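You operate a simulated robot arm through the tools that you are given. There is no shell and no other tool. Be economical: measure what you need, move in short steps, check, and stop when the job is done.

The job below is to be done with a simulated robot arm. You get a single attempt, and the scene is never put back.

## Task
Move the yellow pin to the small hole, reset the grey slider, then take off the teal cap.
Fine: slide the slider all the way back first; it ends against the pin. Free the grey star knob; the cap goes on the cap tray.
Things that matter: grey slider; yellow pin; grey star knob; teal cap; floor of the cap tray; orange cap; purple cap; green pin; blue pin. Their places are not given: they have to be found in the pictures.

Only the result counts: the job must be done as asked and must still hold three seconds after the hand-in. Knocking over, shifting, dropping, spilling or breaking anything else fails it. A push-on lid holds only when it is set on centred and level and pressed home; a screw cap is set on level and turned clockwise until tight.

## Robot
A 6-joint arm with a two-finger parallel gripper, fixed in place. Base frame: the origin is at the foot of the arm, x ahead of it, y to its left, z up; the work surface is at about z = 800. Lengths are in mm, angles in degrees, forces in N, time in s.
With the tool pointing down near the work surface it reaches from about 260 to 680 mm from the base axis. Its first joint turns from -66.0 to 66.0 degrees. Payload 2.9 kg.
Tool frame: the origin (TCP) lies between the finger pads and is the grasp point; the fingertips stand 30 mm ahead of it; z points along the fingers, y is the line along which they close. Largest opening 110 mm; finger width 20, thickness 10; the body of the gripper, 48 by 112 mm, starts 55 mm behind the TCP.
Orientation is that of the tool frame in the base frame, as a unit quaternion [w, x, y, z]. With the fingers straight down and closing along the base's y, the tool's x points along the base's -x, its y along +y and its z along -z.

## Interface
- The arm moves only by the tool arm_command. Its argument "motion" is a list of rows, each a list of 2 entries, a list of its own where there are three numbers: the shift along the tool's x, y, z in mm, then the turn, a rotation vector about the tool's x, y, z in degrees. In form: [[[tx, ty, tz], [rx, ry, rz]], ...]. A call has 1 to 8 rows; each row is the pose to reach, as a shift and turn from the pose commanded when the call began, along the tool's axes at that moment. "hand" is the closure, from 0 (fully open) to 1 (shut), set as the call begins (left out, the last holds). Rows are played at 5 a second. More than 50 mm and 8.6 degrees between two rows, or a gripper value outside its range, and nothing of the call is played. A pose out of reach is approached as far as the arm can. The call stops where the force on the tool passes 60 N (or 10 N more than at its start, if that is more) or the arm is blocked; 0.2 s more then pass. Each finger travels about 108 mm/s and halts on what it meets, pressing with about 41 N; the grip force reading is that of the motor and also rises with nothing between the fingers. The clock runs only during rows and for 0.2 s after the last one: add rows that repeat a pose to give the fingers time. It gives the time, the measured TCP pose, the force on the tool (base axes), the opening and the grip force at its end, in the units of the frame above (readings bear some noise).
- Cameras (640 x 400 px; columns grow to the right, rows downward): "scene" is fixed at [80.9, 430, 1395.7]; the picture's right is [-0.75, -0.66, 0.00], its down [-0.30, 0.35, -0.89] and it looks along [0.58, -0.67, -0.46] (base axes); focal length 359 px, centre (320, 200). "wrist" rides on the gripper at [72, 17, -103] in the tool frame; the picture's right is [-0.23, 0.97, 0.00], its down [-0.76, -0.18, -0.62] and it looks along [-0.61, -0.14, 0.78] (tool axes); focal length 222 px, centre (320, 200).
- grab_frame(camera): a new picture of that camera. The clock stands still meanwhile.
- point_at(camera, pixels): for up to 12 pixels [column, row] of the newest picture of that camera ("zoom" is the newest enlarged one), the place [x, y, z] in the base frame of the surface seen there, good to about 2 mm. The clock stands still meanwhile.
- enlarge(camera, box): a new picture of the part [left, top, right, bottom] of that camera's present view, enlarged. The clock stands still meanwhile.
- close_job(): hands the job in; it is judged then, once.

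Go step by step. Measure first, check grasps and placings, and put right what went wrong. The budget is 80 turns and 34 pictures, counting those below and the enlarged ones. Unless the task says otherwise, let go and move clear before handing in, and close with one line.

The tools are called after "Request:" as name(argument=value, ...) on one line, values as JSON. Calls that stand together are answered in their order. arm_command: Moves the arm, as the interface text tells. Its arguments: {"type":"object","properties":{"motion":{"type":"array","items":{"type":"array"}},"hand":{"type":"number"}},"required":["motion"]} The other tools are called the same way: grab_frame (camera) takes a picture; point_at (camera, pixels) gives the place of the surface under pixels of a picture; enlarge (camera, box) takes an enlarged picture of a part of a camera's view; close_job () hands the job in.

At the start:

```text
t: 0.0
eef_pos: [342.6, -184.1, 1142.9]
orientation: [0.001, 0.001, 1.0, 0.0]
ft_force: [0.1, -0.8, 1.1]
width: 110.0
grasp_force: 0.1
```

scene: 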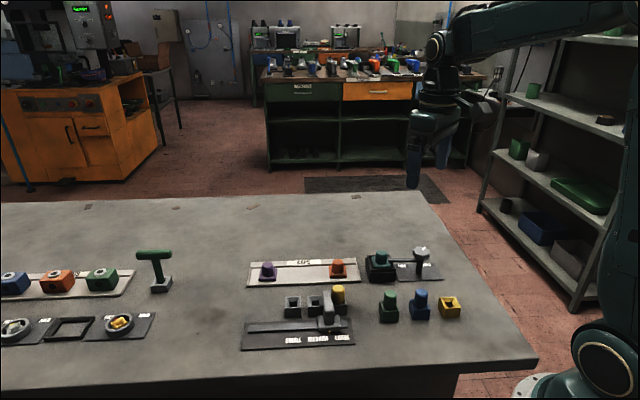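
wrist: 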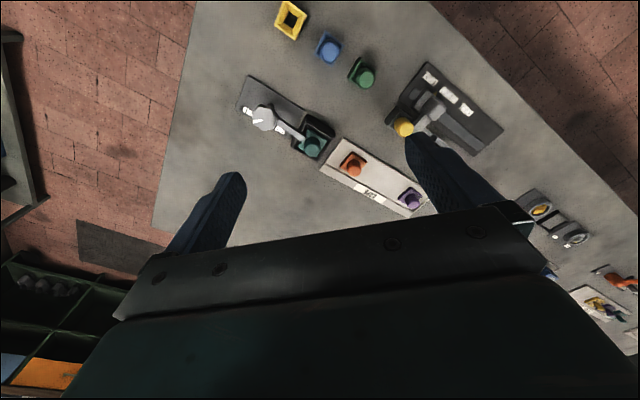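

The scene shows the slider panel near (300,325), the pins at (390,300)-(450,305), and the cap with the star knob near (380,265)-(422,255). I'll enlarge these areas.

Request:
enlarge(camera="scene", box=[230, 230, 480, 386])

Request:
enlarge(camera="wrist", box=[220, 0, 540, 220])

```text
2.56 times, centred on (355, 308) of scene
```

zoom: 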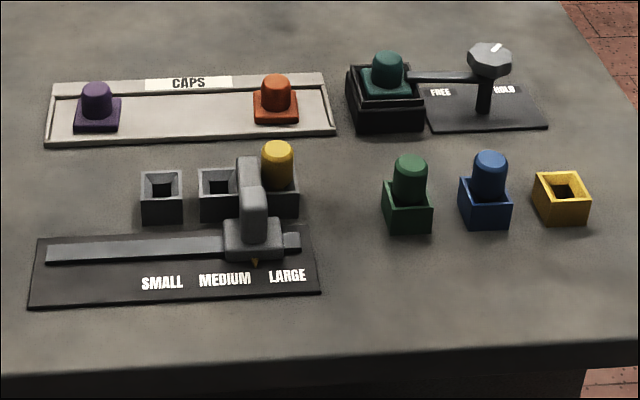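

```text
1.82 times, centred on (380, 110) of wrist
```

zoom: 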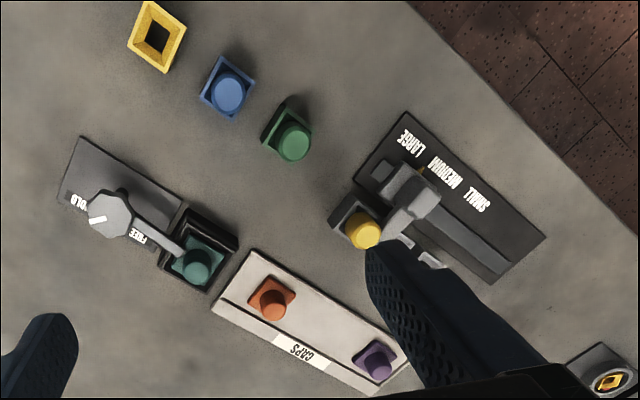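

The scene zoom shows the slider arm left of the yellow pin, which stands in the LARGE hole, and a clamp arm from the star knob to the teal cap. I'll take a scene zoom and measure points.

Request:
enlarge(camera="scene", box=[235, 270, 363, 350])

Request:
point_at(camera="scene", pixels=[[338, 288], [338, 296], [293, 305], [314, 303], [326, 294], [329, 325], [250, 328], [345, 324], [293, 341], [343, 338]])

Request:
point_at(camera="wrist", pixels=[[403, 126], [436, 108], [263, 115], [288, 132], [313, 145], [352, 163], [410, 196], [362, 72], [328, 47], [380, 190]])

```text
5.00 times, centred on (299, 310) of scene
```

zoom: 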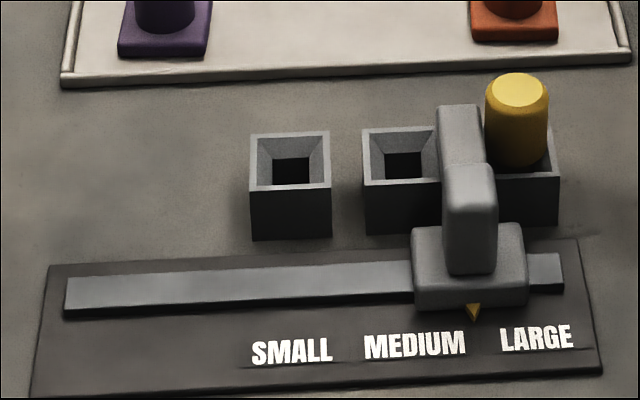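

```text
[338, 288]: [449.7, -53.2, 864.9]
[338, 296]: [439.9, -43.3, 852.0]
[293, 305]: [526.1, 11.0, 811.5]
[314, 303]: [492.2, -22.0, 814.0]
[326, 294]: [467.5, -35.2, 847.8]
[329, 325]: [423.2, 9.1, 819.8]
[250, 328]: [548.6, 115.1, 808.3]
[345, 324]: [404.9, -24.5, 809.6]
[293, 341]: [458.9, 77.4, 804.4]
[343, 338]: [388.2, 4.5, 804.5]
```

```text
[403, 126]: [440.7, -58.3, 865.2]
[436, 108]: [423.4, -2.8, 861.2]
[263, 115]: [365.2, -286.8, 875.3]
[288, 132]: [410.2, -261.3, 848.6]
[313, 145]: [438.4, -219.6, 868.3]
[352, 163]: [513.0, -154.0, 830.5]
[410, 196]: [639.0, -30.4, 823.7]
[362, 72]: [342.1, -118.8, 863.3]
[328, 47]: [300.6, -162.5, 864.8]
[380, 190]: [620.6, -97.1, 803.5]
```

The latest zoom (centred on (299,310)) shows the slider's post and arm, the pin and the holes clearly; the slider must go left. I'll measure finer points on it.

Request:
point_at(camera="zoom", pixels=[[518, 90], [515, 130], [253, 134], [326, 134], [330, 186], [251, 189], [460, 110], [462, 150], [470, 172], [470, 240], [425, 232], [520, 232]])

Request:
point_at(camera="scene", pixels=[[248, 332], [242, 349], [355, 345], [351, 318], [342, 317], [347, 321], [249, 327], [345, 303]])

```text
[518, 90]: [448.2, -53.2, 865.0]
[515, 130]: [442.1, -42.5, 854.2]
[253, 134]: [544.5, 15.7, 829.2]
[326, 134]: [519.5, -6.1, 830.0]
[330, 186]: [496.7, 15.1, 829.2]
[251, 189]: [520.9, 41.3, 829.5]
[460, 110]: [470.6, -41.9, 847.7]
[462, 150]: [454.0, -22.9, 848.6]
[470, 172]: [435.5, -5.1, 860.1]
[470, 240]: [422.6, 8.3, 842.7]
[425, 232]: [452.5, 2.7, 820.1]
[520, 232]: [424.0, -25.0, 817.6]
```

```text
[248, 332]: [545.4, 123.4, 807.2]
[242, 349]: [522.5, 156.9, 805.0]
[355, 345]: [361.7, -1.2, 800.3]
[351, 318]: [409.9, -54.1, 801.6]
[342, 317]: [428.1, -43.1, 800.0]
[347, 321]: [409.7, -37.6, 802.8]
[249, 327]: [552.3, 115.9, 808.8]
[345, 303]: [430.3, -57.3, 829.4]
```

Points give the rail direction u≈(0.714,0.700), the small hole at (520,16.5), the pin at (448.5,-53.5) and the slider post at about (430,1) with top z 861. I'll move above the post, turned so the fingers close along the rail.

Request:
arm_command(motion=[[[-14.5, 31, 30.5], [0, 0, 7.6]], [[-29, 62, 61], [0, 0, 15.2]], [[-43.5, 93, 91.5], [0, 0, 22.8]], [[-58, 124, 122], [0, 0, 30.4]], [[-72.5, 154.5, 152], [0, 0, 38]], [[-87, 185, 183], [0, 0, 45.5]], [[-87, 185, 183], [0, 0, 45.5]], [[-87, 185, 183], [0, 0, 45.5]]], hand=0.6)

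Request:
grab_frame(camera="wrist")

```text
t: 1.8
eef_pos: [430.5, 1.1, 959.2]
orientation: [0.0, 0.387, 0.922, 0.0]
ft_force: [0.4, 0.3, -1.0]
width: 43.9
grasp_force: 0.0
```

```text
28 pictures are left
```

wrist: 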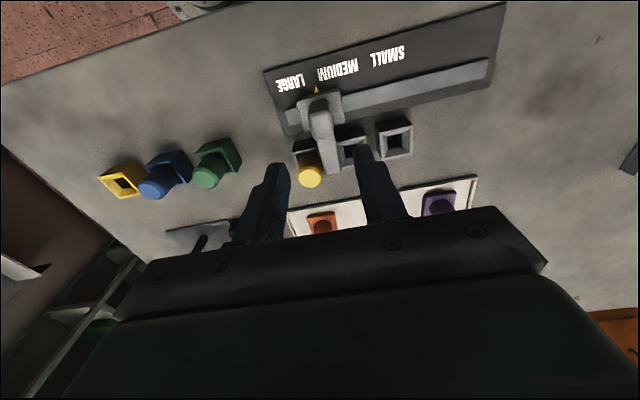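

The wrist picture shows the slider post at (318,115) and the pin at (310,172), with the fingers either side. I'll check positions from this closer view.

Request:
point_at(camera="wrist", pixels=[[320, 119], [311, 118], [329, 117], [320, 108], [322, 98], [309, 177], [298, 172], [321, 172], [380, 120], [408, 118], [490, 66], [290, 123]])

```text
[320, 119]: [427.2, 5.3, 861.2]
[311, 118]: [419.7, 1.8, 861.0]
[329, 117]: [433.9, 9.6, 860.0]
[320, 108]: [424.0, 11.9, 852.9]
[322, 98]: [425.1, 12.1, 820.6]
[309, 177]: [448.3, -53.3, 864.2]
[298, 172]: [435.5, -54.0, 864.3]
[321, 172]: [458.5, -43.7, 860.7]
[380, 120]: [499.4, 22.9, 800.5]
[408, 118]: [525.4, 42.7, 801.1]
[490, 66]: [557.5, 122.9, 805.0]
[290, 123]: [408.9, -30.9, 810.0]
```

The post is centred at s≈308.5 along the rail, which agrees with the TCP, and its top is at 861. I'll descend around the post to z≈857.

Request:
arm_command(motion=[[[0, 0, 40], [0, 0, 0]], [[0, 0, 75], [0, 0, 0]], [[0, 0, 95], [0, 0, 0]], [[0, 0, 102], [0, 0, 0]], [[0, 0, 102], [0, 0, 0]]])

```text
t: 3.0
eef_pos: [429.5, 0.1, 858.1]
orientation: [0.0, 0.386, 0.922, 0.0]
ft_force: [-0.2, 1.0, -0.1]
width: 43.7
grasp_force: 0.1
```

No contact, and the fingers straddle the post. I'll slide along +tool y to push the slider back.

Request:
arm_command(motion=[[[0, 15, 0], [0, 0, 0]], [[0, 30, 0], [0, 0, 0]], [[0, 45, 0], [0, 0, 0]], [[0, 60, 0], [0, 0, 0]], [[0, 75, 0], [0, 0, 0]], [[0, 90, 0], [0, 0, 0]], [[0, 105, 0], [0, 0, 0]], [[0, 120, 0], [0, 0, 0]]])

```text
t: 4.8
eef_pos: [517.0, 85.6, 858.1]
orientation: [0.0, 0.387, 0.922, 0.0]
ft_force: [-1.0, -0.1, -0.4]
width: 44.8
grasp_force: 1.0
```

Request:
arm_command(motion=[[[0, 8, 0], [0, 0, 0]], [[0, 16, 0], [0, 0, 0]], [[0, 22, 0], [0, 0, 0]], [[0, 28, 0], [0, 0, 0]], [[0, 32, 0], [0, 0, 0]], [[0, 36, 0], [0, 0, 0]], [[0, 39, 0], [0, 0, 0]], [[0, 42, 0], [0, 0, 0]]])

Request:
grab_frame(camera="scene")

```text
t: 6.6
eef_pos: [544.8, 114.9, 857.6]
orientation: [-0.001, 0.387, 0.922, 0.0]
ft_force: [-2.7, -1.1, 0.9]
width: 45.1
grasp_force: 0.9
```

```text
27 pictures are left
```

scene: 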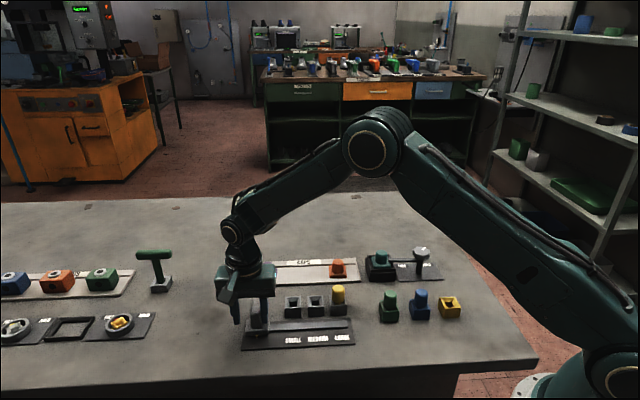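

The slider is now at the left end of its rail around (258,318), with only about 3 N. I'll zoom in to see how much rail is left.

Request:
enlarge(camera="scene", box=[205, 270, 333, 350])

```text
5.00 times, centred on (269, 310) of scene
```

zoom: 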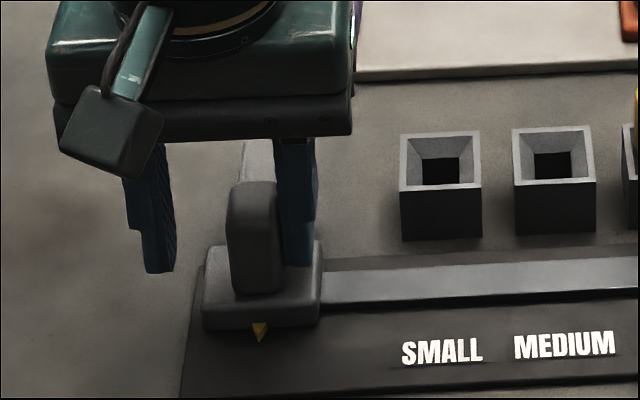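

The block now covers the rail's left end (zoom x 205–215). I'll nudge 3 mm to confirm the stop.

Request:
arm_command(motion=[[[0, 1.5, 0], [0, 0, 0]], [[0, 3, 0], [0, 0, 0]], [[0, 3, 0], [0, 0, 0]]])

```text
t: 7.4
eef_pos: [547.4, 115.7, 857.4]
orientation: [0.0, 0.388, 0.922, -0.001]
ft_force: [-7.2, -7.4, 1.3]
width: 49.2
grasp_force: 5.3
```

The force rises to about 10 N and the finger is being pushed back, so the slider is at its stop. I'll back off, lift out, and move above the pin.

Request:
arm_command(motion=[[[0, -6, 0], [0, 0, 0]], [[0, -11, 0], [0, 0, 0]], [[0, -11, -30], [0, 0, 0]], [[0, -11, -70], [0, 0, 0]], [[0, -11, -100], [0, 0, 0]]])

```text
t: 8.6
eef_pos: [540.3, 109.4, 958.7]
orientation: [0.0, 0.387, 0.922, 0.0]
ft_force: [-0.4, -0.2, 0.8]
width: 44.2
grasp_force: 0.0
```

The slider is released. I'll move above the yellow pin at (448.3,-53.3), keeping the orientation, then descend to z≈864.

Request:
arm_command(motion=[[[-12, -40, 0], [0, 0, 0]], [[-24, -80, 0], [0, 0, 0]], [[-36, -120, 0], [0, 0, 0]], [[-46, -155, 0], [0, 0, 0]], [[-51.8, -179.6, 0], [0, 0, 0]], [[-51.8, -179.6, 20], [0, 0, 0]], [[-51.8, -179.6, 20], [0, 0, 0]]])

Request:
grab_frame(camera="wrist")

```text
t: 10.2
eef_pos: [447.0, -53.5, 937.3]
orientation: [-0.001, 0.386, 0.923, 0.0]
ft_force: [0.3, -0.5, 0.2]
width: 44.0
grasp_force: 0.1
```

```text
25 pictures are left
```

wrist: 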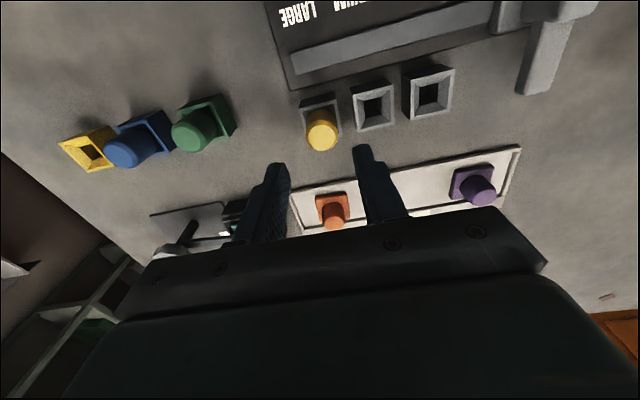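

Request:
point_at(camera="wrist", pixels=[[322, 140], [308, 136], [337, 136], [323, 122], [322, 149], [405, 70], [454, 68], [447, 115], [409, 118], [428, 93], [356, 87], [390, 125]])

```text
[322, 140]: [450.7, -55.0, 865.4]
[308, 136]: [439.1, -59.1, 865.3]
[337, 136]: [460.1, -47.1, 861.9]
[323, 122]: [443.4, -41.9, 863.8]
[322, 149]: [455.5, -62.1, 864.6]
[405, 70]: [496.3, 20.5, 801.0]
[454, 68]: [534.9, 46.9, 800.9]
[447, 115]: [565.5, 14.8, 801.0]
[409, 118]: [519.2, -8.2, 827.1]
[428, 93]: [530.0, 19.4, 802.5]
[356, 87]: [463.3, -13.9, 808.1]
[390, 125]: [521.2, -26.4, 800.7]
```

The pin centre is (449.5,-52.6), about 2 mm from the TCP. I'll correct for that, descend 74 mm and close.

Request:
arm_command(motion=[[[-1, 1.5, 35], [0, 0, 0]], [[-1, 1.5, 60], [0, 0, 0]], [[-1, 1.5, 74], [0, 0, 0]], [[-1, 1.5, 74], [0, 0, 0]]])

Request:
arm_command(motion=[[[0, 0, 0], [0, 0, 0]], [[0, 0, 0], [0, 0, 0]], [[0, 0, 0], [0, 0, 0]]], hand=0.85)

```text
t: 11.2
eef_pos: [449.4, -53.7, 863.1]
orientation: [0.0, 0.387, 0.922, 0.0]
ft_force: [0.0, 0.4, -0.4]
width: 44.1
grasp_force: 0.0
```

```text
t: 12.0
eef_pos: [449.8, -53.1, 862.7]
orientation: [0.0, 0.387, 0.922, 0.0]
ft_force: [0.3, 0.8, 0.7]
width: 26.6
grasp_force: 40.6
```

The grip holds at 26.6 mm with 41 N. I'll lift the pin straight up 60 mm and look.

Request:
arm_command(motion=[[[0, 0, -10], [0, 0, 0]], [[0, 0, -20], [0, 0, 0]], [[0, 0, -40], [0, 0, 0]], [[0, 0, -60], [0, 0, 0]], [[0, 0, -60], [0, 0, 0]]])

Request:
enlarge(camera="scene", box=[235, 240, 395, 340])

```text
t: 13.2
eef_pos: [449.2, -54.0, 924.3]
orientation: [0.001, 0.386, 0.922, 0.0]
ft_force: [0.4, 0.7, -1.0]
width: 26.4
grasp_force: 41.6
```

```text
4.00 times, centred on (315, 290) of scene
```

zoom: 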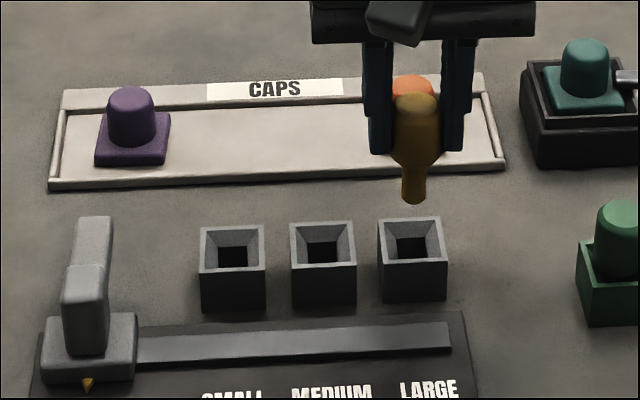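

The pin is out and shows a narrow stem, with the holes clear at zoom (233,255), (323,250) and (412,245). I'll measure the hole rim corners for an exact offset.

Request:
point_at(camera="zoom", pixels=[[202, 229], [264, 228], [264, 270], [202, 273], [380, 219], [441, 218], [445, 261], [382, 263], [291, 224], [353, 223], [355, 265], [292, 268]])

```text
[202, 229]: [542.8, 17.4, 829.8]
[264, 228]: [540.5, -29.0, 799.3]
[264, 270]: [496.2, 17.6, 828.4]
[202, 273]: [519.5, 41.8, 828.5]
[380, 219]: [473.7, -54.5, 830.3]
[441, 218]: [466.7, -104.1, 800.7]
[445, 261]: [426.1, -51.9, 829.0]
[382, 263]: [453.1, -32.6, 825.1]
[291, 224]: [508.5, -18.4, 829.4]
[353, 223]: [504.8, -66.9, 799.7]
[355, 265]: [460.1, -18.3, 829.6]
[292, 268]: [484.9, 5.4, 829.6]
```

Hole centres are small (519.5,17.5) and large (449.9,-53.2). I'll move by (70.2,70.2) and check above the small hole.

Request:
arm_command(motion=[[[0.2, 25, 0], [0, 0, 0]], [[0.4, 50, 0], [0, 0, 0]], [[0.6, 75, 0], [0, 0, 0]], [[0.8, 99.3, 0], [0, 0, 0]], [[0.8, 99.3, 0], [0, 0, 0]], [[0.8, 99.3, 15], [0, 0, 0]], [[0.8, 99.3, 28], [0, 0, 0]], [[0.8, 99.3, 28], [0, 0, 0]]])

Request:
enlarge(camera="scene", box=[235, 240, 395, 340])

```text
t: 15.0
eef_pos: [519.8, 17.1, 896.6]
orientation: [0.0, 0.387, 0.922, 0.0]
ft_force: [0.5, -1.0, -0.1]
width: 26.9
grasp_force: 41.2
```

```text
4.00 times, centred on (315, 290) of scene
```

zoom: 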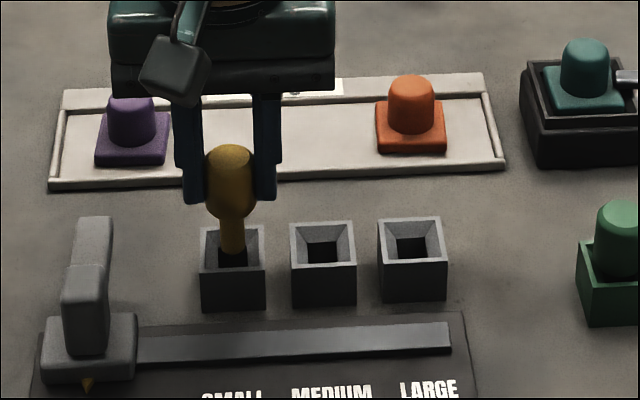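

The stem is centred over the small hole at zoom (232,250). I'll lower it the remaining 33–34 mm in short steps.

Request:
arm_command(motion=[[[0, 0, 8], [0, 0, 0]], [[0, 0, 16], [0, 0, 0]], [[0, 0, 23], [0, 0, 0]], [[0, 0, 28], [0, 0, 0]], [[0, 0, 31], [0, 0, 0]], [[0, 0, 32.5], [0, 0, 0]], [[0, 0, 32.5], [0, 0, 0]]])

```text
t: 16.6
eef_pos: [520.6, 15.7, 864.8]
orientation: [0.001, 0.387, 0.922, 0.0]
ft_force: [-9.2, -3.0, 33.0]
width: 26.7
grasp_force: 40.8
```

The descent ends at z=864.8 with a 33 N upward force, about 1–2 mm short of the original seat height. I'll check the picture before releasing.

Request:
enlarge(camera="scene", box=[245, 260, 325, 310])

```text
8.00 times, centred on (285, 285) of scene
```

zoom: 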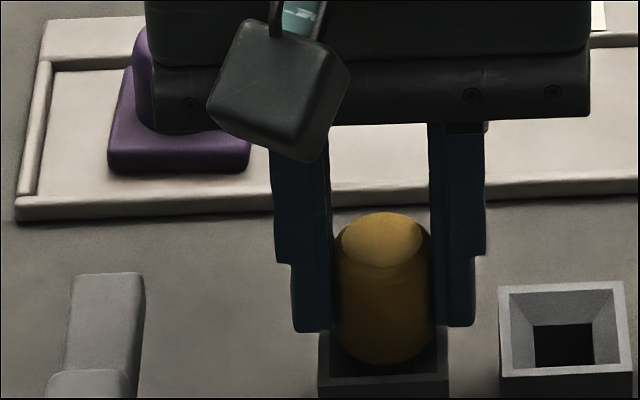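

The pin is deep in the socket at zoom (383,290). I'll ease up 1 mm to relieve the load, release, and see if it settles.

Request:
arm_command(motion=[[[0.5, -0.3, -0.8], [0, 0, 0]], [[0.5, -0.3, -0.8], [0, 0, 0]]])

Request:
arm_command(motion=[[[0, 0, 0], [0, 0, 0]], [[0, 0, 0], [0, 0, 0]], [[0, 0, 0], [0, 0, 0]]], hand=0.6)

Request:
arm_command(motion=[[[0, 0, -30], [0, 0, 0]], [[0, 0, -65], [0, 0, 0]], [[0, 0, -95], [0, 0, 0]]])

Request:
enlarge(camera="scene", box=[235, 260, 363, 340])

```text
t: 17.2
eef_pos: [520.4, 18.0, 864.3]
orientation: [0.001, 0.386, 0.922, 0.001]
ft_force: [4.8, -2.4, 14.0]
width: 26.7
grasp_force: 40.9
```

```text
t: 18.0
eef_pos: [519.4, 17.5, 863.4]
orientation: [0.0, 0.387, 0.922, 0.001]
ft_force: [-0.4, 0.1, 0.8]
width: 44.1
grasp_force: 0.0
```

```text
t: 18.8
eef_pos: [518.6, 16.3, 959.7]
orientation: [0.0, 0.387, 0.922, 0.0]
ft_force: [-0.1, 0.2, -0.5]
width: 44.1
grasp_force: 0.1
```

```text
5.00 times, centred on (299, 300) of scene
```

zoom: 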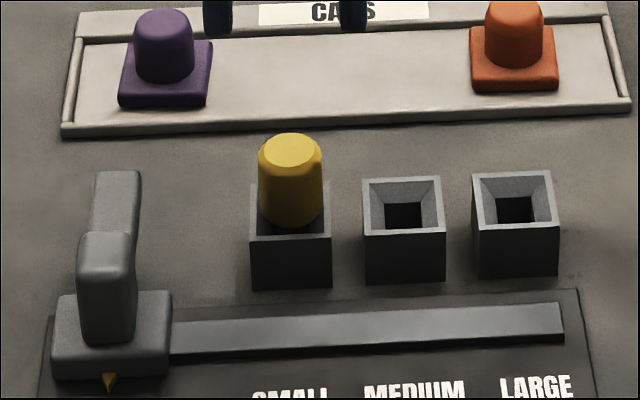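

Request:
point_at(camera="zoom", pixels=[[293, 150], [265, 150], [321, 150], [115, 185], [138, 210], [138, 180], [92, 208], [107, 245], [82, 255], [133, 255], [60, 305], [168, 300]])

```text
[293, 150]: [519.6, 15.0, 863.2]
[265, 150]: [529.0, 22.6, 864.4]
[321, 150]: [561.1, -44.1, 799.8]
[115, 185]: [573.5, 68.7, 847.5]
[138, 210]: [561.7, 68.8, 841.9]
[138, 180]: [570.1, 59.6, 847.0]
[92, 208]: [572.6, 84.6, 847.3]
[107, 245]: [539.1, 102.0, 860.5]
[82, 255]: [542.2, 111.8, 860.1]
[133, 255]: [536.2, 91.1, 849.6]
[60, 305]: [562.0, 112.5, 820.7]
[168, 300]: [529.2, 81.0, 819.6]
```

The pin top is at z≈864, so it is seated in the small hole. The slider post is at s≈457, so I'll go straddle it again and see the contact.

Request:
arm_command(motion=[[[20, 28, 0], [0, 0, 0]], [[40, 56, 0], [0, 0, 0]], [[51.7, 74, 0], [0, 0, 0]], [[51.7, 74, 0], [0, 0, 0]], [[51.7, 74, 40], [0, 0, 0]], [[51.7, 74, 75], [0, 0, 0]], [[51.7, 74, 102], [0, 0, 0]], [[51.7, 74, 102], [0, 0, 0]]])

```text
t: 20.6
eef_pos: [534.8, 105.3, 857.1]
orientation: [0.001, 0.388, 0.922, 0.0]
ft_force: [0.9, -0.1, 0.4]
width: 44.1
grasp_force: 0.0
```

The fingers straddle the post with no contact. I'll pull toward the pin by 55 mm, stopping short of it.

Request:
arm_command(motion=[[[0, -10, 0], [0, 0, 0]], [[0, -18, 0], [0, 0, 0]], [[0, -26, 0], [0, 0, 0]], [[0, -34, 0], [0, 0, 0]], [[0, -42, 0], [0, 0, 0]], [[0, -49, 0], [0, 0, 0]], [[0, -55, 0], [0, 0, 0]], [[0, -55, 0], [0, 0, 0]]])

Request:
enlarge(camera="scene", box=[235, 260, 363, 340])

```text
t: 22.4
eef_pos: [496.4, 66.4, 857.0]
orientation: [0.0, 0.387, 0.922, 0.0]
ft_force: [1.4, 1.4, 0.6]
width: 45.2
grasp_force: 0.6
```

```text
5.00 times, centred on (299, 300) of scene
```

zoom: 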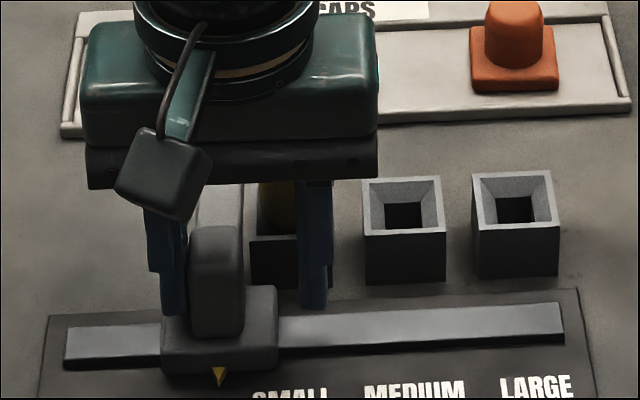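

The arm's right edge (zoom x≈244) is about 6 mm short of the pin's left edge (≈258). I'll approach in small steps.

Request:
arm_command(motion=[[[0, -2, 0], [0, 0, 0]], [[0, -4, 0], [0, 0, 0]], [[0, -4.5, 0], [0, 0, 0]], [[0, -5, 0], [0, 0, 0]], [[0, -5, 0], [0, 0, 0]]])

```text
t: 23.6
eef_pos: [493.1, 63.5, 856.9]
orientation: [0.0, 0.387, 0.922, 0.0]
ft_force: [0.5, 1.3, 0.4]
width: 44.6
grasp_force: 0.9
```

Request:
arm_command(motion=[[[0, -0.5, 0], [0, 0, 0]], [[0, -1, 0], [0, 0, 0]], [[0, -1, 0], [0, 0, 0]]])

Request:
arm_command(motion=[[[0, -0.5, 0], [0, 0, 0]], [[0, -1, 0], [0, 0, 0]], [[0, -1, 0], [0, 0, 0]]])

```text
t: 24.4
eef_pos: [493.1, 63.2, 858.6]
orientation: [0.001, 0.387, 0.922, -0.001]
ft_force: [2.0, 1.0, -0.4]
width: 45.1
grasp_force: 1.1
```

```text
t: 25.2
eef_pos: [492.1, 61.0, 857.1]
orientation: [0.001, 0.387, 0.922, 0.0]
ft_force: [1.1, 1.9, 1.4]
width: 45.0
grasp_force: 1.4
```

The force is still only friction, about 2 N. I'll continue in 1 mm steps.

Request:
arm_command(motion=[[[0, -0.5, 0], [0, 0, 0]], [[0, -1, 0], [0, 0, 0]], [[0, -1, 0], [0, 0, 0]]])

Request:
enlarge(camera="scene", box=[255, 280, 319, 320])

```text
t: 26.0
eef_pos: [490.6, 60.2, 857.5]
orientation: [-0.001, 0.386, 0.923, 0.0]
ft_force: [1.4, 1.9, -1.1]
width: 45.3
grasp_force: 1.2
```

```text
10.00 times, centred on (287, 300) of scene
```

zoom: 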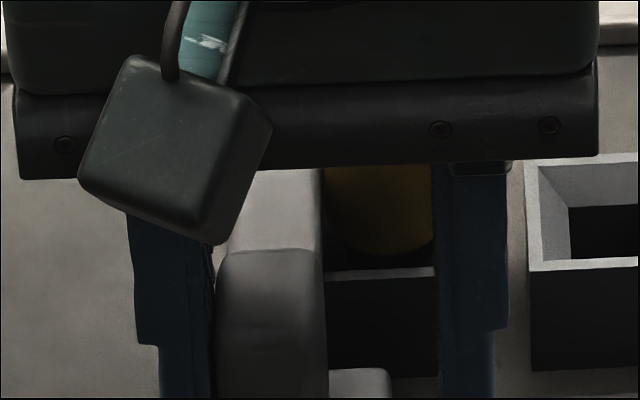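

The arm edge (zoom x≈322) is nearly at the pin's left side (≈325). I'll continue with one more 1 mm step.

Request:
arm_command(motion=[[[0, -0.5, 0], [0, 0, 0]], [[0, -1, 0], [0, 0, 0]], [[0, -1, 0], [0, 0, 0]]])

Request:
arm_command(motion=[[[0, -0.5, 0], [0, 0, 0]], [[0, -0.8, 0], [0, 0, 0]], [[0, -0.8, 0], [0, 0, 0]]])

```text
t: 26.8
eef_pos: [491.5, 61.0, 856.8]
orientation: [0.0, 0.386, 0.922, 0.0]
ft_force: [3.6, 2.8, -1.8]
width: 46.5
grasp_force: 2.4
```

```text
t: 27.6
eef_pos: [489.7, 60.7, 856.9]
orientation: [0.0, 0.387, 0.922, 0.0]
ft_force: [5.4, 3.7, -2.4]
width: 47.2
grasp_force: 3.3
```

The force rises to 6.5 N and the finger is being pushed open, so the slider is against the pin. I'll back off, lift, and check.

Request:
arm_command(motion=[[[0, 6, 0], [0, 0, 0]], [[0, 11, 0], [0, 0, 0]], [[0, 11, 0], [0, 0, 0]], [[0, 11, -40], [0, 0, 0]], [[0, 11, -80], [0, 0, 0]], [[0, 11, -120], [0, 0, 0]], [[40, 11, -140], [0, 0, 0]]])

Request:
enlarge(camera="scene", box=[255, 270, 335, 320])

Request:
enlarge(camera="scene", box=[350, 230, 462, 300])

```text
t: 29.2
eef_pos: [469.2, 95.7, 998.2]
orientation: [0.0, 0.386, 0.922, 0.0]
ft_force: [-0.3, 0.6, 0.7]
width: 43.9
grasp_force: 0.0
```

```text
8.00 times, centred on (295, 295) of scene
```

zoom: 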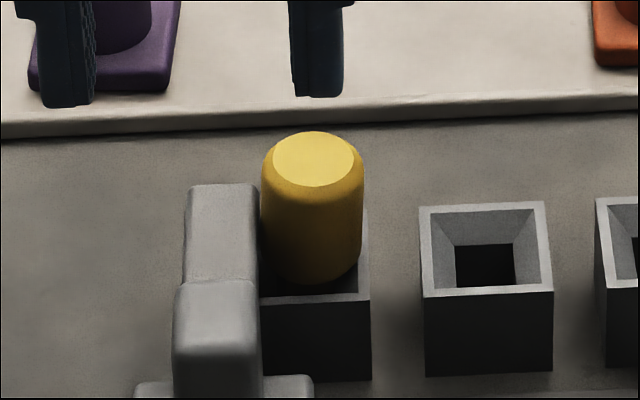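

```text
5.71 times, centred on (406, 265) of scene
```

zoom: 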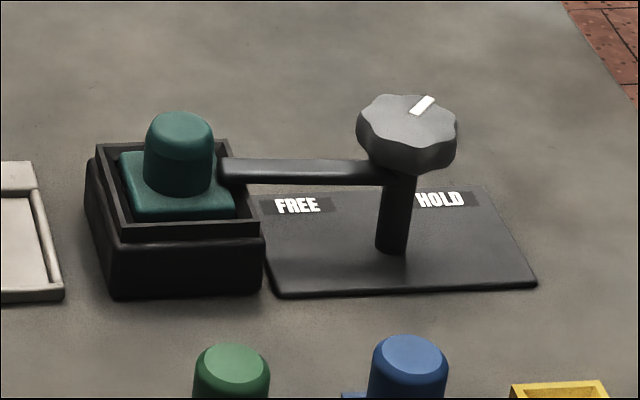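

The slider arm (edge at zoom x≈259) touches the pin (≈261), and the knob's white mark points to the HOLD side. I'll measure the clamp and cap geometry.

Request:
point_at(camera="zoom", pixels=[[405, 122], [421, 105], [365, 120], [452, 125], [225, 172], [370, 172], [298, 206], [440, 199], [178, 125], [178, 160], [140, 200], [392, 235]])

Request:
point_at(camera="zoom", pixels=[[97, 146], [228, 141], [263, 236], [122, 242], [124, 156], [233, 213], [134, 218], [278, 296], [535, 286], [484, 187], [400, 165], [300, 165]])

```text
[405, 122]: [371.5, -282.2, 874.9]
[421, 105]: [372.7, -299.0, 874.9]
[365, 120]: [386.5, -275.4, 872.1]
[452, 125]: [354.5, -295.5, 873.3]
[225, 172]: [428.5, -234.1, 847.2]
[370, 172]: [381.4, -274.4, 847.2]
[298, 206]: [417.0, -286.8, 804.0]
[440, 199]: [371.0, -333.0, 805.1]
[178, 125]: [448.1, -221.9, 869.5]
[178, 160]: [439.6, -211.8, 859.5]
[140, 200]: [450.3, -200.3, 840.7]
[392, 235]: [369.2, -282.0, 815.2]
```

```text
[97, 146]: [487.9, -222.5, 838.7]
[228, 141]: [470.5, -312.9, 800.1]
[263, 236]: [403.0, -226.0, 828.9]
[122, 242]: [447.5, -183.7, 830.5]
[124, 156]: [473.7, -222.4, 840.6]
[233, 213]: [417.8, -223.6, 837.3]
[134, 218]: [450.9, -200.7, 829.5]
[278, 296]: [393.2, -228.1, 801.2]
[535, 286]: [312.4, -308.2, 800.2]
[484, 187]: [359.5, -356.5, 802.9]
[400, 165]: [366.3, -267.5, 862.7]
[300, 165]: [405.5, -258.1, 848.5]
```

The knob centre is about (371,-286), top 875, with the mark toward HOLD (-y). FREE lies along +x, so it is a quarter turn counter-clockwise from above. I'll move above the knob with the fingers closing along x.

Request:
arm_command(motion=[[[-25.4, -42.2, 0], [0, 0, 5.8]], [[-50.8, -84.4, 0], [0, 0, 11.6]], [[-76.3, -126.6, 0], [0, 0, 17.4]], [[-101.7, -168.8, 0], [0, 0, 23.2]], [[-127.1, -211, 0], [0, 0, 29]], [[-152.5, -253.1, 0], [0, 0, 34.8]], [[-178, -295.3, 0], [0, 0, 40.6]], [[-203.4, -337.5, 0], [0, 0, 46.5]]], hand=0.42)

Request:
grab_frame(camera="wrist")

```text
t: 31.0
eef_pos: [370.1, -287.3, 997.5]
orientation: [0.0, 0.72, 0.694, 0.0]
ft_force: [-0.3, -0.3, 0.5]
width: 63.7
grasp_force: 0.1
```

```text
16 pictures are left
```

wrist: 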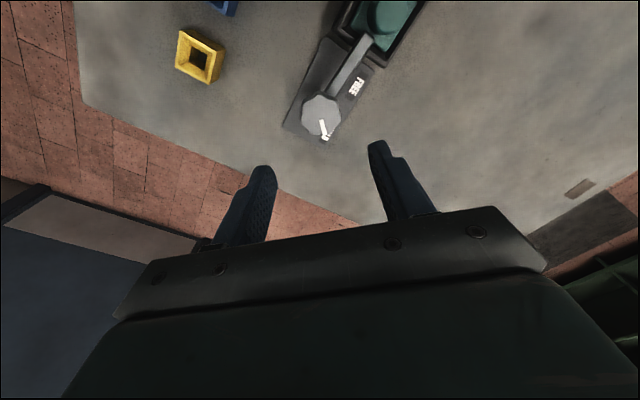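

The wrist view shows the knob at (321,116) with its mark at (323,127). I'll measure the knob edges.

Request:
point_at(camera="wrist", pixels=[[321, 113], [303, 113], [340, 115], [321, 97], [321, 134], [323, 122], [325, 134], [345, 75], [366, 40], [327, 92]])

```text
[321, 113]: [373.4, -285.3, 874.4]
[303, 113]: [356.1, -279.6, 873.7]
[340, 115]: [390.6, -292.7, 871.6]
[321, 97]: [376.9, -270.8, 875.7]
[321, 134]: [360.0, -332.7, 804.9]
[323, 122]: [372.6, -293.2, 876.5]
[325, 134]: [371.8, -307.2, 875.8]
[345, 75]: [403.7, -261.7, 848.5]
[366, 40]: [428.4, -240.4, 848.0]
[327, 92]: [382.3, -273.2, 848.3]
```

The knob centre is (373,-287.5). I'll shift 3 mm in x, descend to z≈884 and close.

Request:
arm_command(motion=[[[0, 3, 40], [0, 0, 0]], [[0, 3, 80], [0, 0, 0]], [[0, 3, 105], [0, 0, 0]], [[0, 3, 113.5], [0, 0, 0]], [[0, 3, 113.5], [0, 0, 0]]])

Request:
arm_command(motion=[[[0, 0, 0], [0, 0, 0]], [[0, 0, 0], [0, 0, 0]], [[0, 0, 0], [0, 0, 0]]], hand=0.75)

```text
t: 32.2
eef_pos: [374.3, -287.4, 883.7]
orientation: [0.0, 0.719, 0.695, 0.0]
ft_force: [-0.5, -0.1, 0.5]
width: 63.6
grasp_force: 0.1
```

```text
t: 33.0
eef_pos: [370.8, -286.3, 882.6]
orientation: [-0.003, 0.721, 0.693, -0.002]
ft_force: [-26.9, 0.7, 3.3]
width: 40.9
grasp_force: 45.2
```

It gripped at 40.9 mm, but a -27 N side load shows the knob axis is nearer x≈370. I'll recentre by -3 mm.

Request:
arm_command(motion=[[[0, -1.5, 0], [0, 0, 0]], [[0, -2.7, 0], [0, 0, 0]], [[0, -2.7, 0], [0, 0, 0]]])

```text
t: 33.8
eef_pos: [372.3, -286.1, 884.1]
orientation: [0.001, 0.719, 0.695, 0.0]
ft_force: [-16.2, -3.9, -3.7]
width: 40.5
grasp_force: 45.4
```

The side load fell to -16 N. I'll shift another 3 mm.

Request:
arm_command(motion=[[[0, -1.5, 0], [0, 0, 0]], [[0, -3, 0], [0, 0, 0]], [[0, -3, 0], [0, 0, 0]]])

```text
t: 34.6
eef_pos: [370.8, -286.1, 883.0]
orientation: [0.003, 0.718, 0.696, 0.002]
ft_force: [14.9, -5.0, -20.4]
width: 40.9
grasp_force: 44.3
```

It slightly overshot (+15 N). I'll go back 1.4 mm and begin the counter-clockwise turn.

Request:
arm_command(motion=[[[0, 1.4, 0], [0, 0, 0]], [[0, 1.4, 0], [0, 0, -6]], [[0, 1.4, 0], [0, 0, -12]], [[0, 1.4, 0], [0, 0, -18]], [[0, 1.4, 0], [0, 0, -24]], [[0, 1.4, 0], [0, 0, -24]]])

Request:
enlarge(camera="scene", box=[350, 220, 462, 290])

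```text
t: 36.0
eef_pos: [371.0, -286.3, 883.0]
orientation: [0.001, 0.559, 0.829, 0.0]
ft_force: [16.7, -4.1, -14.4]
width: 40.5
grasp_force: 45.4
```

```text
5.71 times, centred on (406, 255) of scene
```

zoom: 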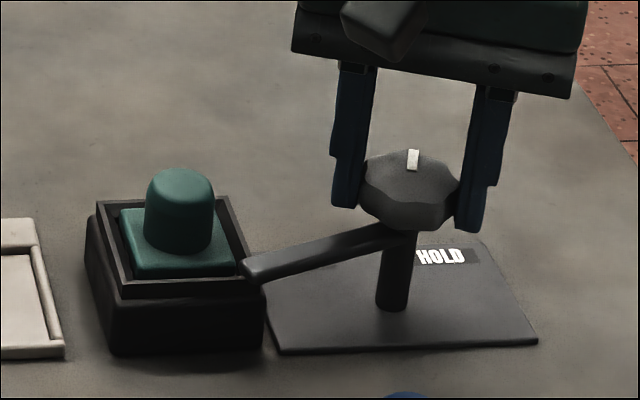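

The clamp arm swings with the knob as intended (tip at zoom (250,270), off the cap). I'll correct 1.5 mm in x and continue.

Request:
arm_command(motion=[[[-0.5, 1.4, 0], [0, 0, -6]], [[-0.5, 1.4, 0], [0, 0, -13]], [[-0.5, 1.4, 0], [0, 0, -20]], [[-0.5, 1.4, 0], [0, 0, -27]], [[-0.5, 1.4, 0], [0, 0, -34]], [[-0.5, 1.4, 0], [0, 0, -40]], [[-0.5, 1.4, 0], [0, 0, -46]], [[-0.5, 1.4, 0], [0, 0, -46]]])

```text
t: 37.8
eef_pos: [371.7, -285.4, 884.2]
orientation: [0.0, 0.191, 0.982, -0.001]
ft_force: [-10.1, -12.0, 4.5]
width: 40.4
grasp_force: 44.5
```

It has turned 70° so far. I'll do the last 20° in small steps and look.

Request:
arm_command(motion=[[[0, -1, 0], [0, 0, -5]], [[0, -1, 0], [0, 0, -10]], [[0, -1, 0], [0, 0, -15]], [[0, -1, 0], [0, 0, -19]], [[0, -1, 0], [0, 0, -19]]])

Request:
enlarge(camera="scene", box=[350, 220, 462, 290])

```text
t: 39.0
eef_pos: [370.9, -286.3, 883.0]
orientation: [0.0, 0.026, 1.0, 0.0]
ft_force: [-13.7, -4.4, 16.2]
width: 40.4
grasp_force: 45.3
```

```text
5.71 times, centred on (406, 255) of scene
```

zoom: 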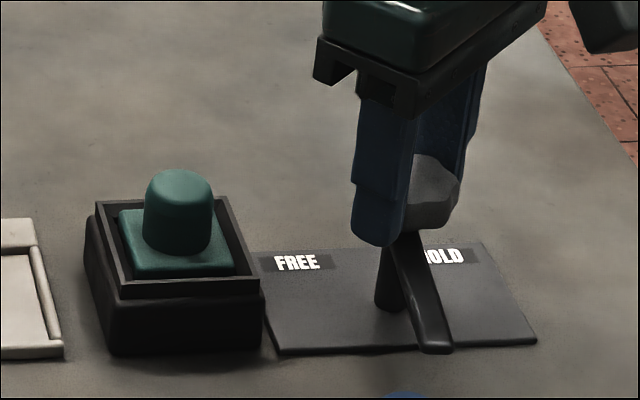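

The clamp arm now points to the front, well clear of the cap. I'll release the knob and lift to check the mark.

Request:
arm_command(motion=[[[0, 0, 0], [0, 0, 0]], [[0, 0, 0], [0, 0, 0]], [[0, 0, 0], [0, 0, 0]]], hand=0.4)

Request:
arm_command(motion=[[[0, 0, -30], [0, 0, 0]], [[0, 0, -70], [0, 0, 0]], [[0, 0, -110], [0, 0, 0]]])

Request:
grab_frame(camera="wrist")

```text
t: 39.8
eef_pos: [372.1, -286.9, 883.2]
orientation: [-0.001, 0.026, 1.0, 0.0]
ft_force: [0.2, -0.1, 0.3]
width: 66.2
grasp_force: 0.0
```

```text
t: 40.6
eef_pos: [372.1, -285.7, 994.0]
orientation: [0.001, 0.026, 1.0, -0.001]
ft_force: [0.3, 1.0, -0.5]
width: 65.9
grasp_force: 0.1
```

```text
13 pictures are left
```

wrist: 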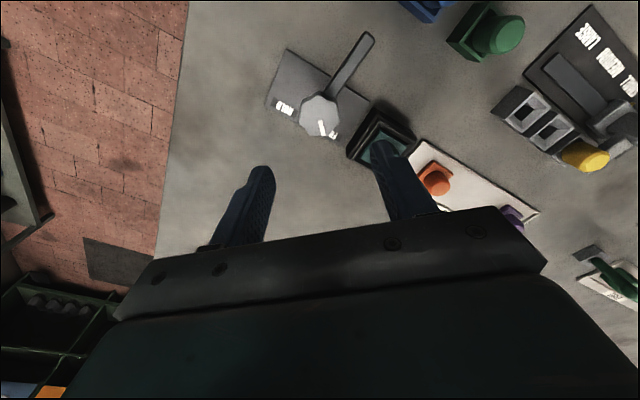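

Request:
point_at(camera="wrist", pixels=[[320, 122], [323, 134], [334, 135], [285, 107], [371, 35], [318, 108], [440, 178], [413, 143], [532, 215], [478, 182]])

Request:
enlarge(camera="scene", box=[235, 230, 411, 340])

```text
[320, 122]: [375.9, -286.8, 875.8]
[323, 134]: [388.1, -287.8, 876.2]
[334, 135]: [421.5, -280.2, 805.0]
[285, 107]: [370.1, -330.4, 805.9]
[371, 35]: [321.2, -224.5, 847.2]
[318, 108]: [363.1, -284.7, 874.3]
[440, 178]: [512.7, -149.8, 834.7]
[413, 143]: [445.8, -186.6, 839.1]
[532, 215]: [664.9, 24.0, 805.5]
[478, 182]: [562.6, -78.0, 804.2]
```

```text
3.64 times, centred on (323, 285) of scene
```

zoom: 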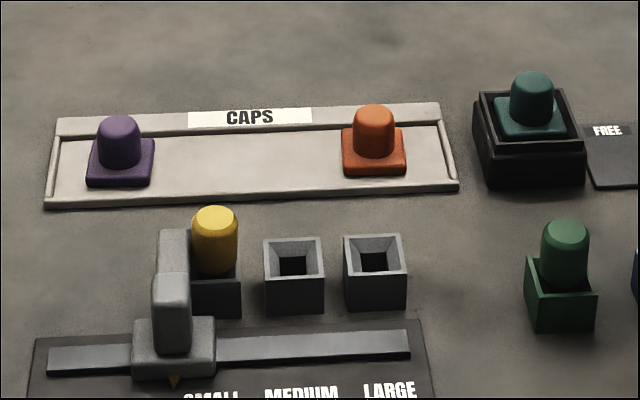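

The knob mark now points along +x, straight at FREE. I'll measure the cap and the free middle of the tray.

Request:
point_at(camera="zoom", pixels=[[531, 85], [512, 90], [552, 90], [531, 135], [245, 160], [375, 118], [375, 170], [120, 128], [250, 192], [250, 138], [345, 172], [154, 182]])

Request:
point_at(camera="scene", pixels=[[370, 261], [392, 268], [373, 271], [390, 257]])

```text
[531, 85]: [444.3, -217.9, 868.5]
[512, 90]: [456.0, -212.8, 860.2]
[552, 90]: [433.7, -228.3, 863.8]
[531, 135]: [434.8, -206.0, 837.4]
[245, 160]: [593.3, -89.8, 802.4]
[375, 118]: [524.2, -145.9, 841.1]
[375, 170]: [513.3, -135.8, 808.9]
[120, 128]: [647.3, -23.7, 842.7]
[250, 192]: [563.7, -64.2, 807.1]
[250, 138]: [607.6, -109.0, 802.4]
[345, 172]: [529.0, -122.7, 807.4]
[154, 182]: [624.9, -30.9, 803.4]
```

```text
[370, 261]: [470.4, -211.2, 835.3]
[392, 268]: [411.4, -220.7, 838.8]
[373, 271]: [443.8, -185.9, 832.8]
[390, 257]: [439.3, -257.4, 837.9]
```

The cap handle centre is about (445.5,-221), the flange top z≈840, and the free tray spot is (586,-85) with its floor at 803. I'll move above the cap with the fingers closing along the tray direction.

Request:
arm_command(motion=[[[-12, 11.4, 0], [0, 0, 7.1]], [[-24, 22.8, 0], [0, 0, 14.2]], [[-36, 34.2, 10], [0, 0, 21.3]], [[-48, 45.6, 20], [0, 0, 28.4]], [[-59, 57, 35], [0, 0, 35.5]], [[-70, 68.4, 50], [0, 0, 42.5]], [[-70, 68.4, 50], [0, 0, 42.5]]], hand=0.6)

Request:
grab_frame(camera="wrist")

```text
t: 42.2
eef_pos: [443.3, -220.7, 944.3]
orientation: [-0.001, 0.387, 0.922, 0.0]
ft_force: [0.2, -0.2, 0.1]
width: 44.0
grasp_force: 0.1
```

```text
11 pictures are left
```

wrist: 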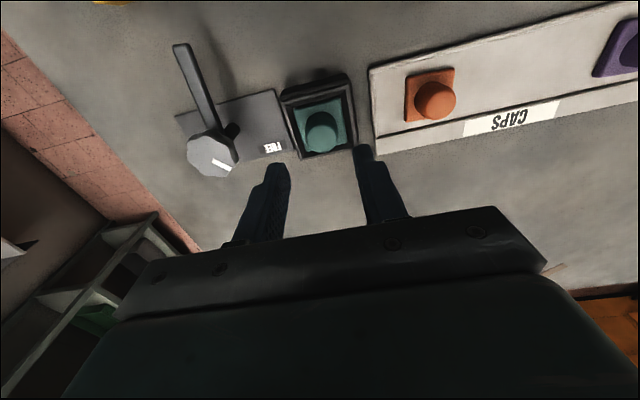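

Request:
point_at(camera="wrist", pixels=[[322, 135], [307, 133], [338, 132], [322, 115], [322, 147], [304, 106], [339, 100], [344, 143], [434, 100], [420, 98]])

```text
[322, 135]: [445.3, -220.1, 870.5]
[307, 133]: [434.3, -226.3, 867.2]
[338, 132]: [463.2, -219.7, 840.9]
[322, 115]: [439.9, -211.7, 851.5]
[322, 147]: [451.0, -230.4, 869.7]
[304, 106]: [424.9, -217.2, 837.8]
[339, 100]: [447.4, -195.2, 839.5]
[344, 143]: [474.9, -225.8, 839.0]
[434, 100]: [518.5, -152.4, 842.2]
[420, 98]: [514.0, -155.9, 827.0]
```

The handle centre (445.5,-221) matches the TCP within noise. I'll descend 70 mm to z≈874 and grip.

Request:
arm_command(motion=[[[0, 0.7, 35], [0, 0, 0]], [[0, 0.7, 60], [0, 0, 0]], [[0, 0.7, 69.5], [0, 0, 0]], [[0, 0.7, 69.5], [0, 0, 0]]])

Request:
arm_command(motion=[[[0, 0, 0], [0, 0, 0]], [[0, 0, 0], [0, 0, 0]], [[0, 0, 0], [0, 0, 0]]], hand=0.88)

```text
t: 43.2
eef_pos: [445.8, -220.9, 874.1]
orientation: [0.0, 0.386, 0.922, 0.0]
ft_force: [0.6, -0.1, -0.5]
width: 43.8
grasp_force: 0.0
```

```text
t: 44.0
eef_pos: [445.3, -221.9, 874.9]
orientation: [0.0, 0.386, 0.922, 0.0]
ft_force: [-0.3, -0.1, -0.3]
width: 28.0
grasp_force: 41.6
```

The handle is gripped at 28 mm without side load. I'll lift straight up slowly.

Request:
arm_command(motion=[[[0, 0, -4], [0, 0, 0]], [[0, 0, -10], [0, 0, 0]], [[0, 0, -20], [0, 0, 0]], [[0, 0, -40], [0, 0, 0]], [[0, 0, -60], [0, 0, 0]], [[0, 0, -60], [0, 0, 0]]])

Request:
enlarge(camera="scene", box=[305, 200, 465, 300])

```text
t: 45.4
eef_pos: [445.2, -221.3, 934.7]
orientation: [0.0, 0.387, 0.922, 0.0]
ft_force: [0.0, 0.0, -0.9]
width: 28.3
grasp_force: 40.6
```

```text
4.00 times, centred on (385, 250) of scene
```

zoom: 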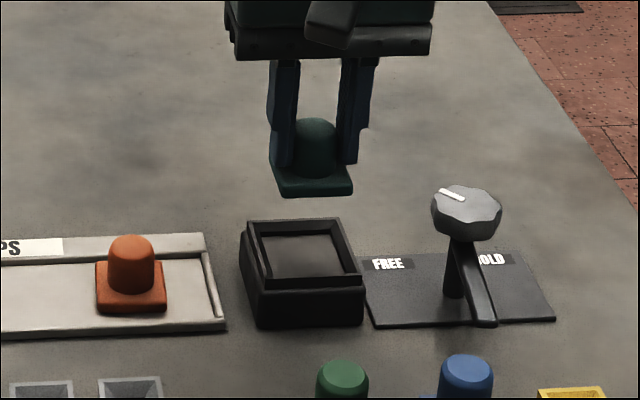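

The cap is off and held level (zoom (313,170)), and the socket is empty. I'll carry it to above the free middle of the tray.

Request:
arm_command(motion=[[[0, 30, 0], [0, 0, 0]], [[-0.5, 65, 0], [0, 0, 0]], [[-0.8, 100, 0], [0, 0, 0]], [[-1, 135, 0], [0, 0, 0]], [[-1.5, 170, 0], [0, 0, 0]], [[-1.5, 195.8, 0], [0, 0, 0]], [[-1.5, 195.8, 30], [0, 0, 0]], [[-1.5, 195.8, 55], [0, 0, 0]]])

Request:
enlarge(camera="scene", box=[235, 220, 395, 320])

```text
t: 47.2
eef_pos: [586.1, -83.9, 879.9]
orientation: [0.0, 0.387, 0.922, 0.001]
ft_force: [-0.7, -0.3, -1.0]
width: 28.0
grasp_force: 41.0
```

```text
4.00 times, centred on (315, 270) of scene
```

zoom: 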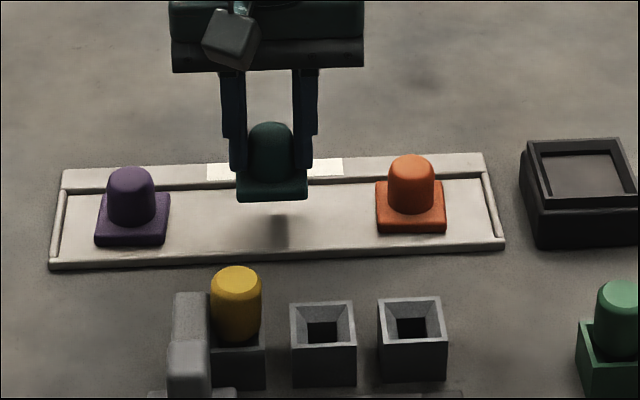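

The cap hangs over the middle of the tray at zoom (272,165). I'll lower it gently until it touches the floor.

Request:
arm_command(motion=[[[0, 0, 10], [0, 0, 0]], [[0, 0, 19], [0, 0, 0]], [[0, 0, 25], [0, 0, 0]], [[0, 0, 28], [0, 0, 0]], [[0, 0, 30], [0, 0, 0]], [[0, 0, 31], [0, 0, 0]], [[0, 0, 31], [0, 0, 0]]])

```text
t: 48.8
eef_pos: [586.0, -85.6, 848.3]
orientation: [0.0, 0.388, 0.922, 0.0]
ft_force: [-0.4, -0.3, -0.3]
width: 27.9
grasp_force: 41.1
```

Request:
arm_command(motion=[[[0, 0, 0.7], [0, 0, 0]], [[0, 0, 1.4], [0, 0, 0]], [[0, 0, 1.4], [0, 0, 0]]])

Request:
arm_command(motion=[[[0, 0, 0.5], [0, 0, 0]], [[0, 0, 1], [0, 0, 0]], [[0, 0, 1], [0, 0, 0]]])

```text
t: 49.6
eef_pos: [585.4, -84.6, 846.4]
orientation: [-0.001, 0.387, 0.922, 0.0]
ft_force: [-1.3, 0.4, 6.3]
width: 28.2
grasp_force: 40.9
```

```text
t: 50.4
eef_pos: [586.7, -85.7, 847.7]
orientation: [0.001, 0.386, 0.922, 0.001]
ft_force: [-1.3, 0.9, 14.9]
width: 28.1
grasp_force: 41.1
```

The force rises to 15 N upward, so the cap rests on the floor. I'll ease off, release and lift clear.

Request:
arm_command(motion=[[[0, 0, -1.2], [0, 0, 0]], [[0, 0, -1.2], [0, 0, 0]]])

Request:
arm_command(motion=[[[0, 0, 0], [0, 0, 0]], [[0, 0, 0], [0, 0, 0]], [[0, 0, 0], [0, 0, 0]]], hand=0.6)

Request:
arm_command(motion=[[[0, 0, -25], [0, 0, 0]], [[0, 0, -65], [0, 0, 0]], [[0, 0, -110], [0, 0, 0]], [[0, 0, -155], [0, 0, 0]], [[0, 0, -200], [0, 0, 0]]])

Request:
enlarge(camera="scene", box=[230, 230, 480, 386])

Request:
enlarge(camera="scene", box=[255, 270, 335, 320])

```text
t: 51.0
eef_pos: [585.8, -85.6, 845.7]
orientation: [0.0, 0.386, 0.922, 0.001]
ft_force: [2.3, -2.2, 5.6]
width: 28.2
grasp_force: 41.2
```

```text
t: 51.8
eef_pos: [585.6, -84.5, 847.8]
orientation: [-0.001, 0.386, 0.922, 0.0]
ft_force: [-0.9, 0.7, -0.4]
width: 43.8
grasp_force: 0.1
```

```text
t: 53.0
eef_pos: [585.6, -83.6, 1045.7]
orientation: [-0.001, 0.387, 0.922, 0.001]
ft_force: [-0.2, 0.6, -0.2]
width: 43.9
grasp_force: 0.1
```

```text
2.56 times, centred on (355, 308) of scene
```

zoom: 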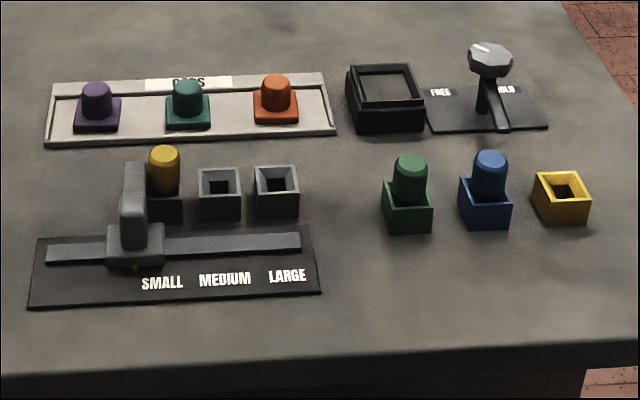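

```text
8.00 times, centred on (295, 295) of scene
```

zoom: 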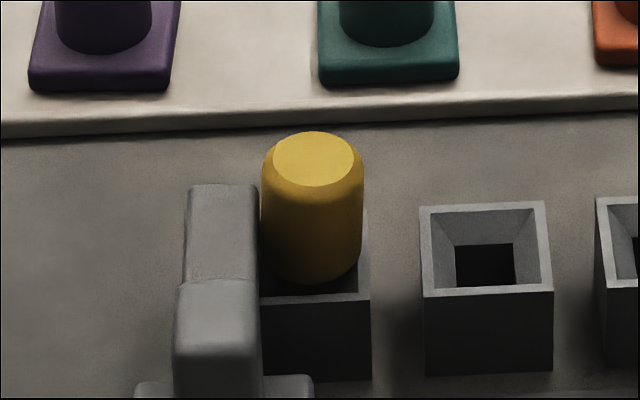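

The overview shows everything in place: the pin in SMALL, the teal cap on the tray, the knob at FREE. I'll verify the arm-to-pin gap numerically.

Request:
point_at(camera="zoom", pixels=[[222, 225], [255, 205], [255, 250], [190, 225], [313, 155], [262, 200], [266, 215], [313, 220], [362, 200]])

```text
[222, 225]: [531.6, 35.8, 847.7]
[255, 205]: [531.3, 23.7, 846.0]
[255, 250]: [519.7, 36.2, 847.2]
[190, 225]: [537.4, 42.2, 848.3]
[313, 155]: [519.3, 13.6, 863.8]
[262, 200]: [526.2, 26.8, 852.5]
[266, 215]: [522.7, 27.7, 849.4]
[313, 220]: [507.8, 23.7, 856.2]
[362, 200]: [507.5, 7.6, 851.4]
```

The arm face (s≈396.1) and the pin's side (s≈396.3) coincide, the arm is clear and nothing else has moved. I'll hand in.

Request:
close_job()

```text
The job is handed in.
```

The yellow pin is seated in the small hole with the slider reset against it, the star knob is turned to FREE, and the teal cap is on the cap tray; the job is handed in.
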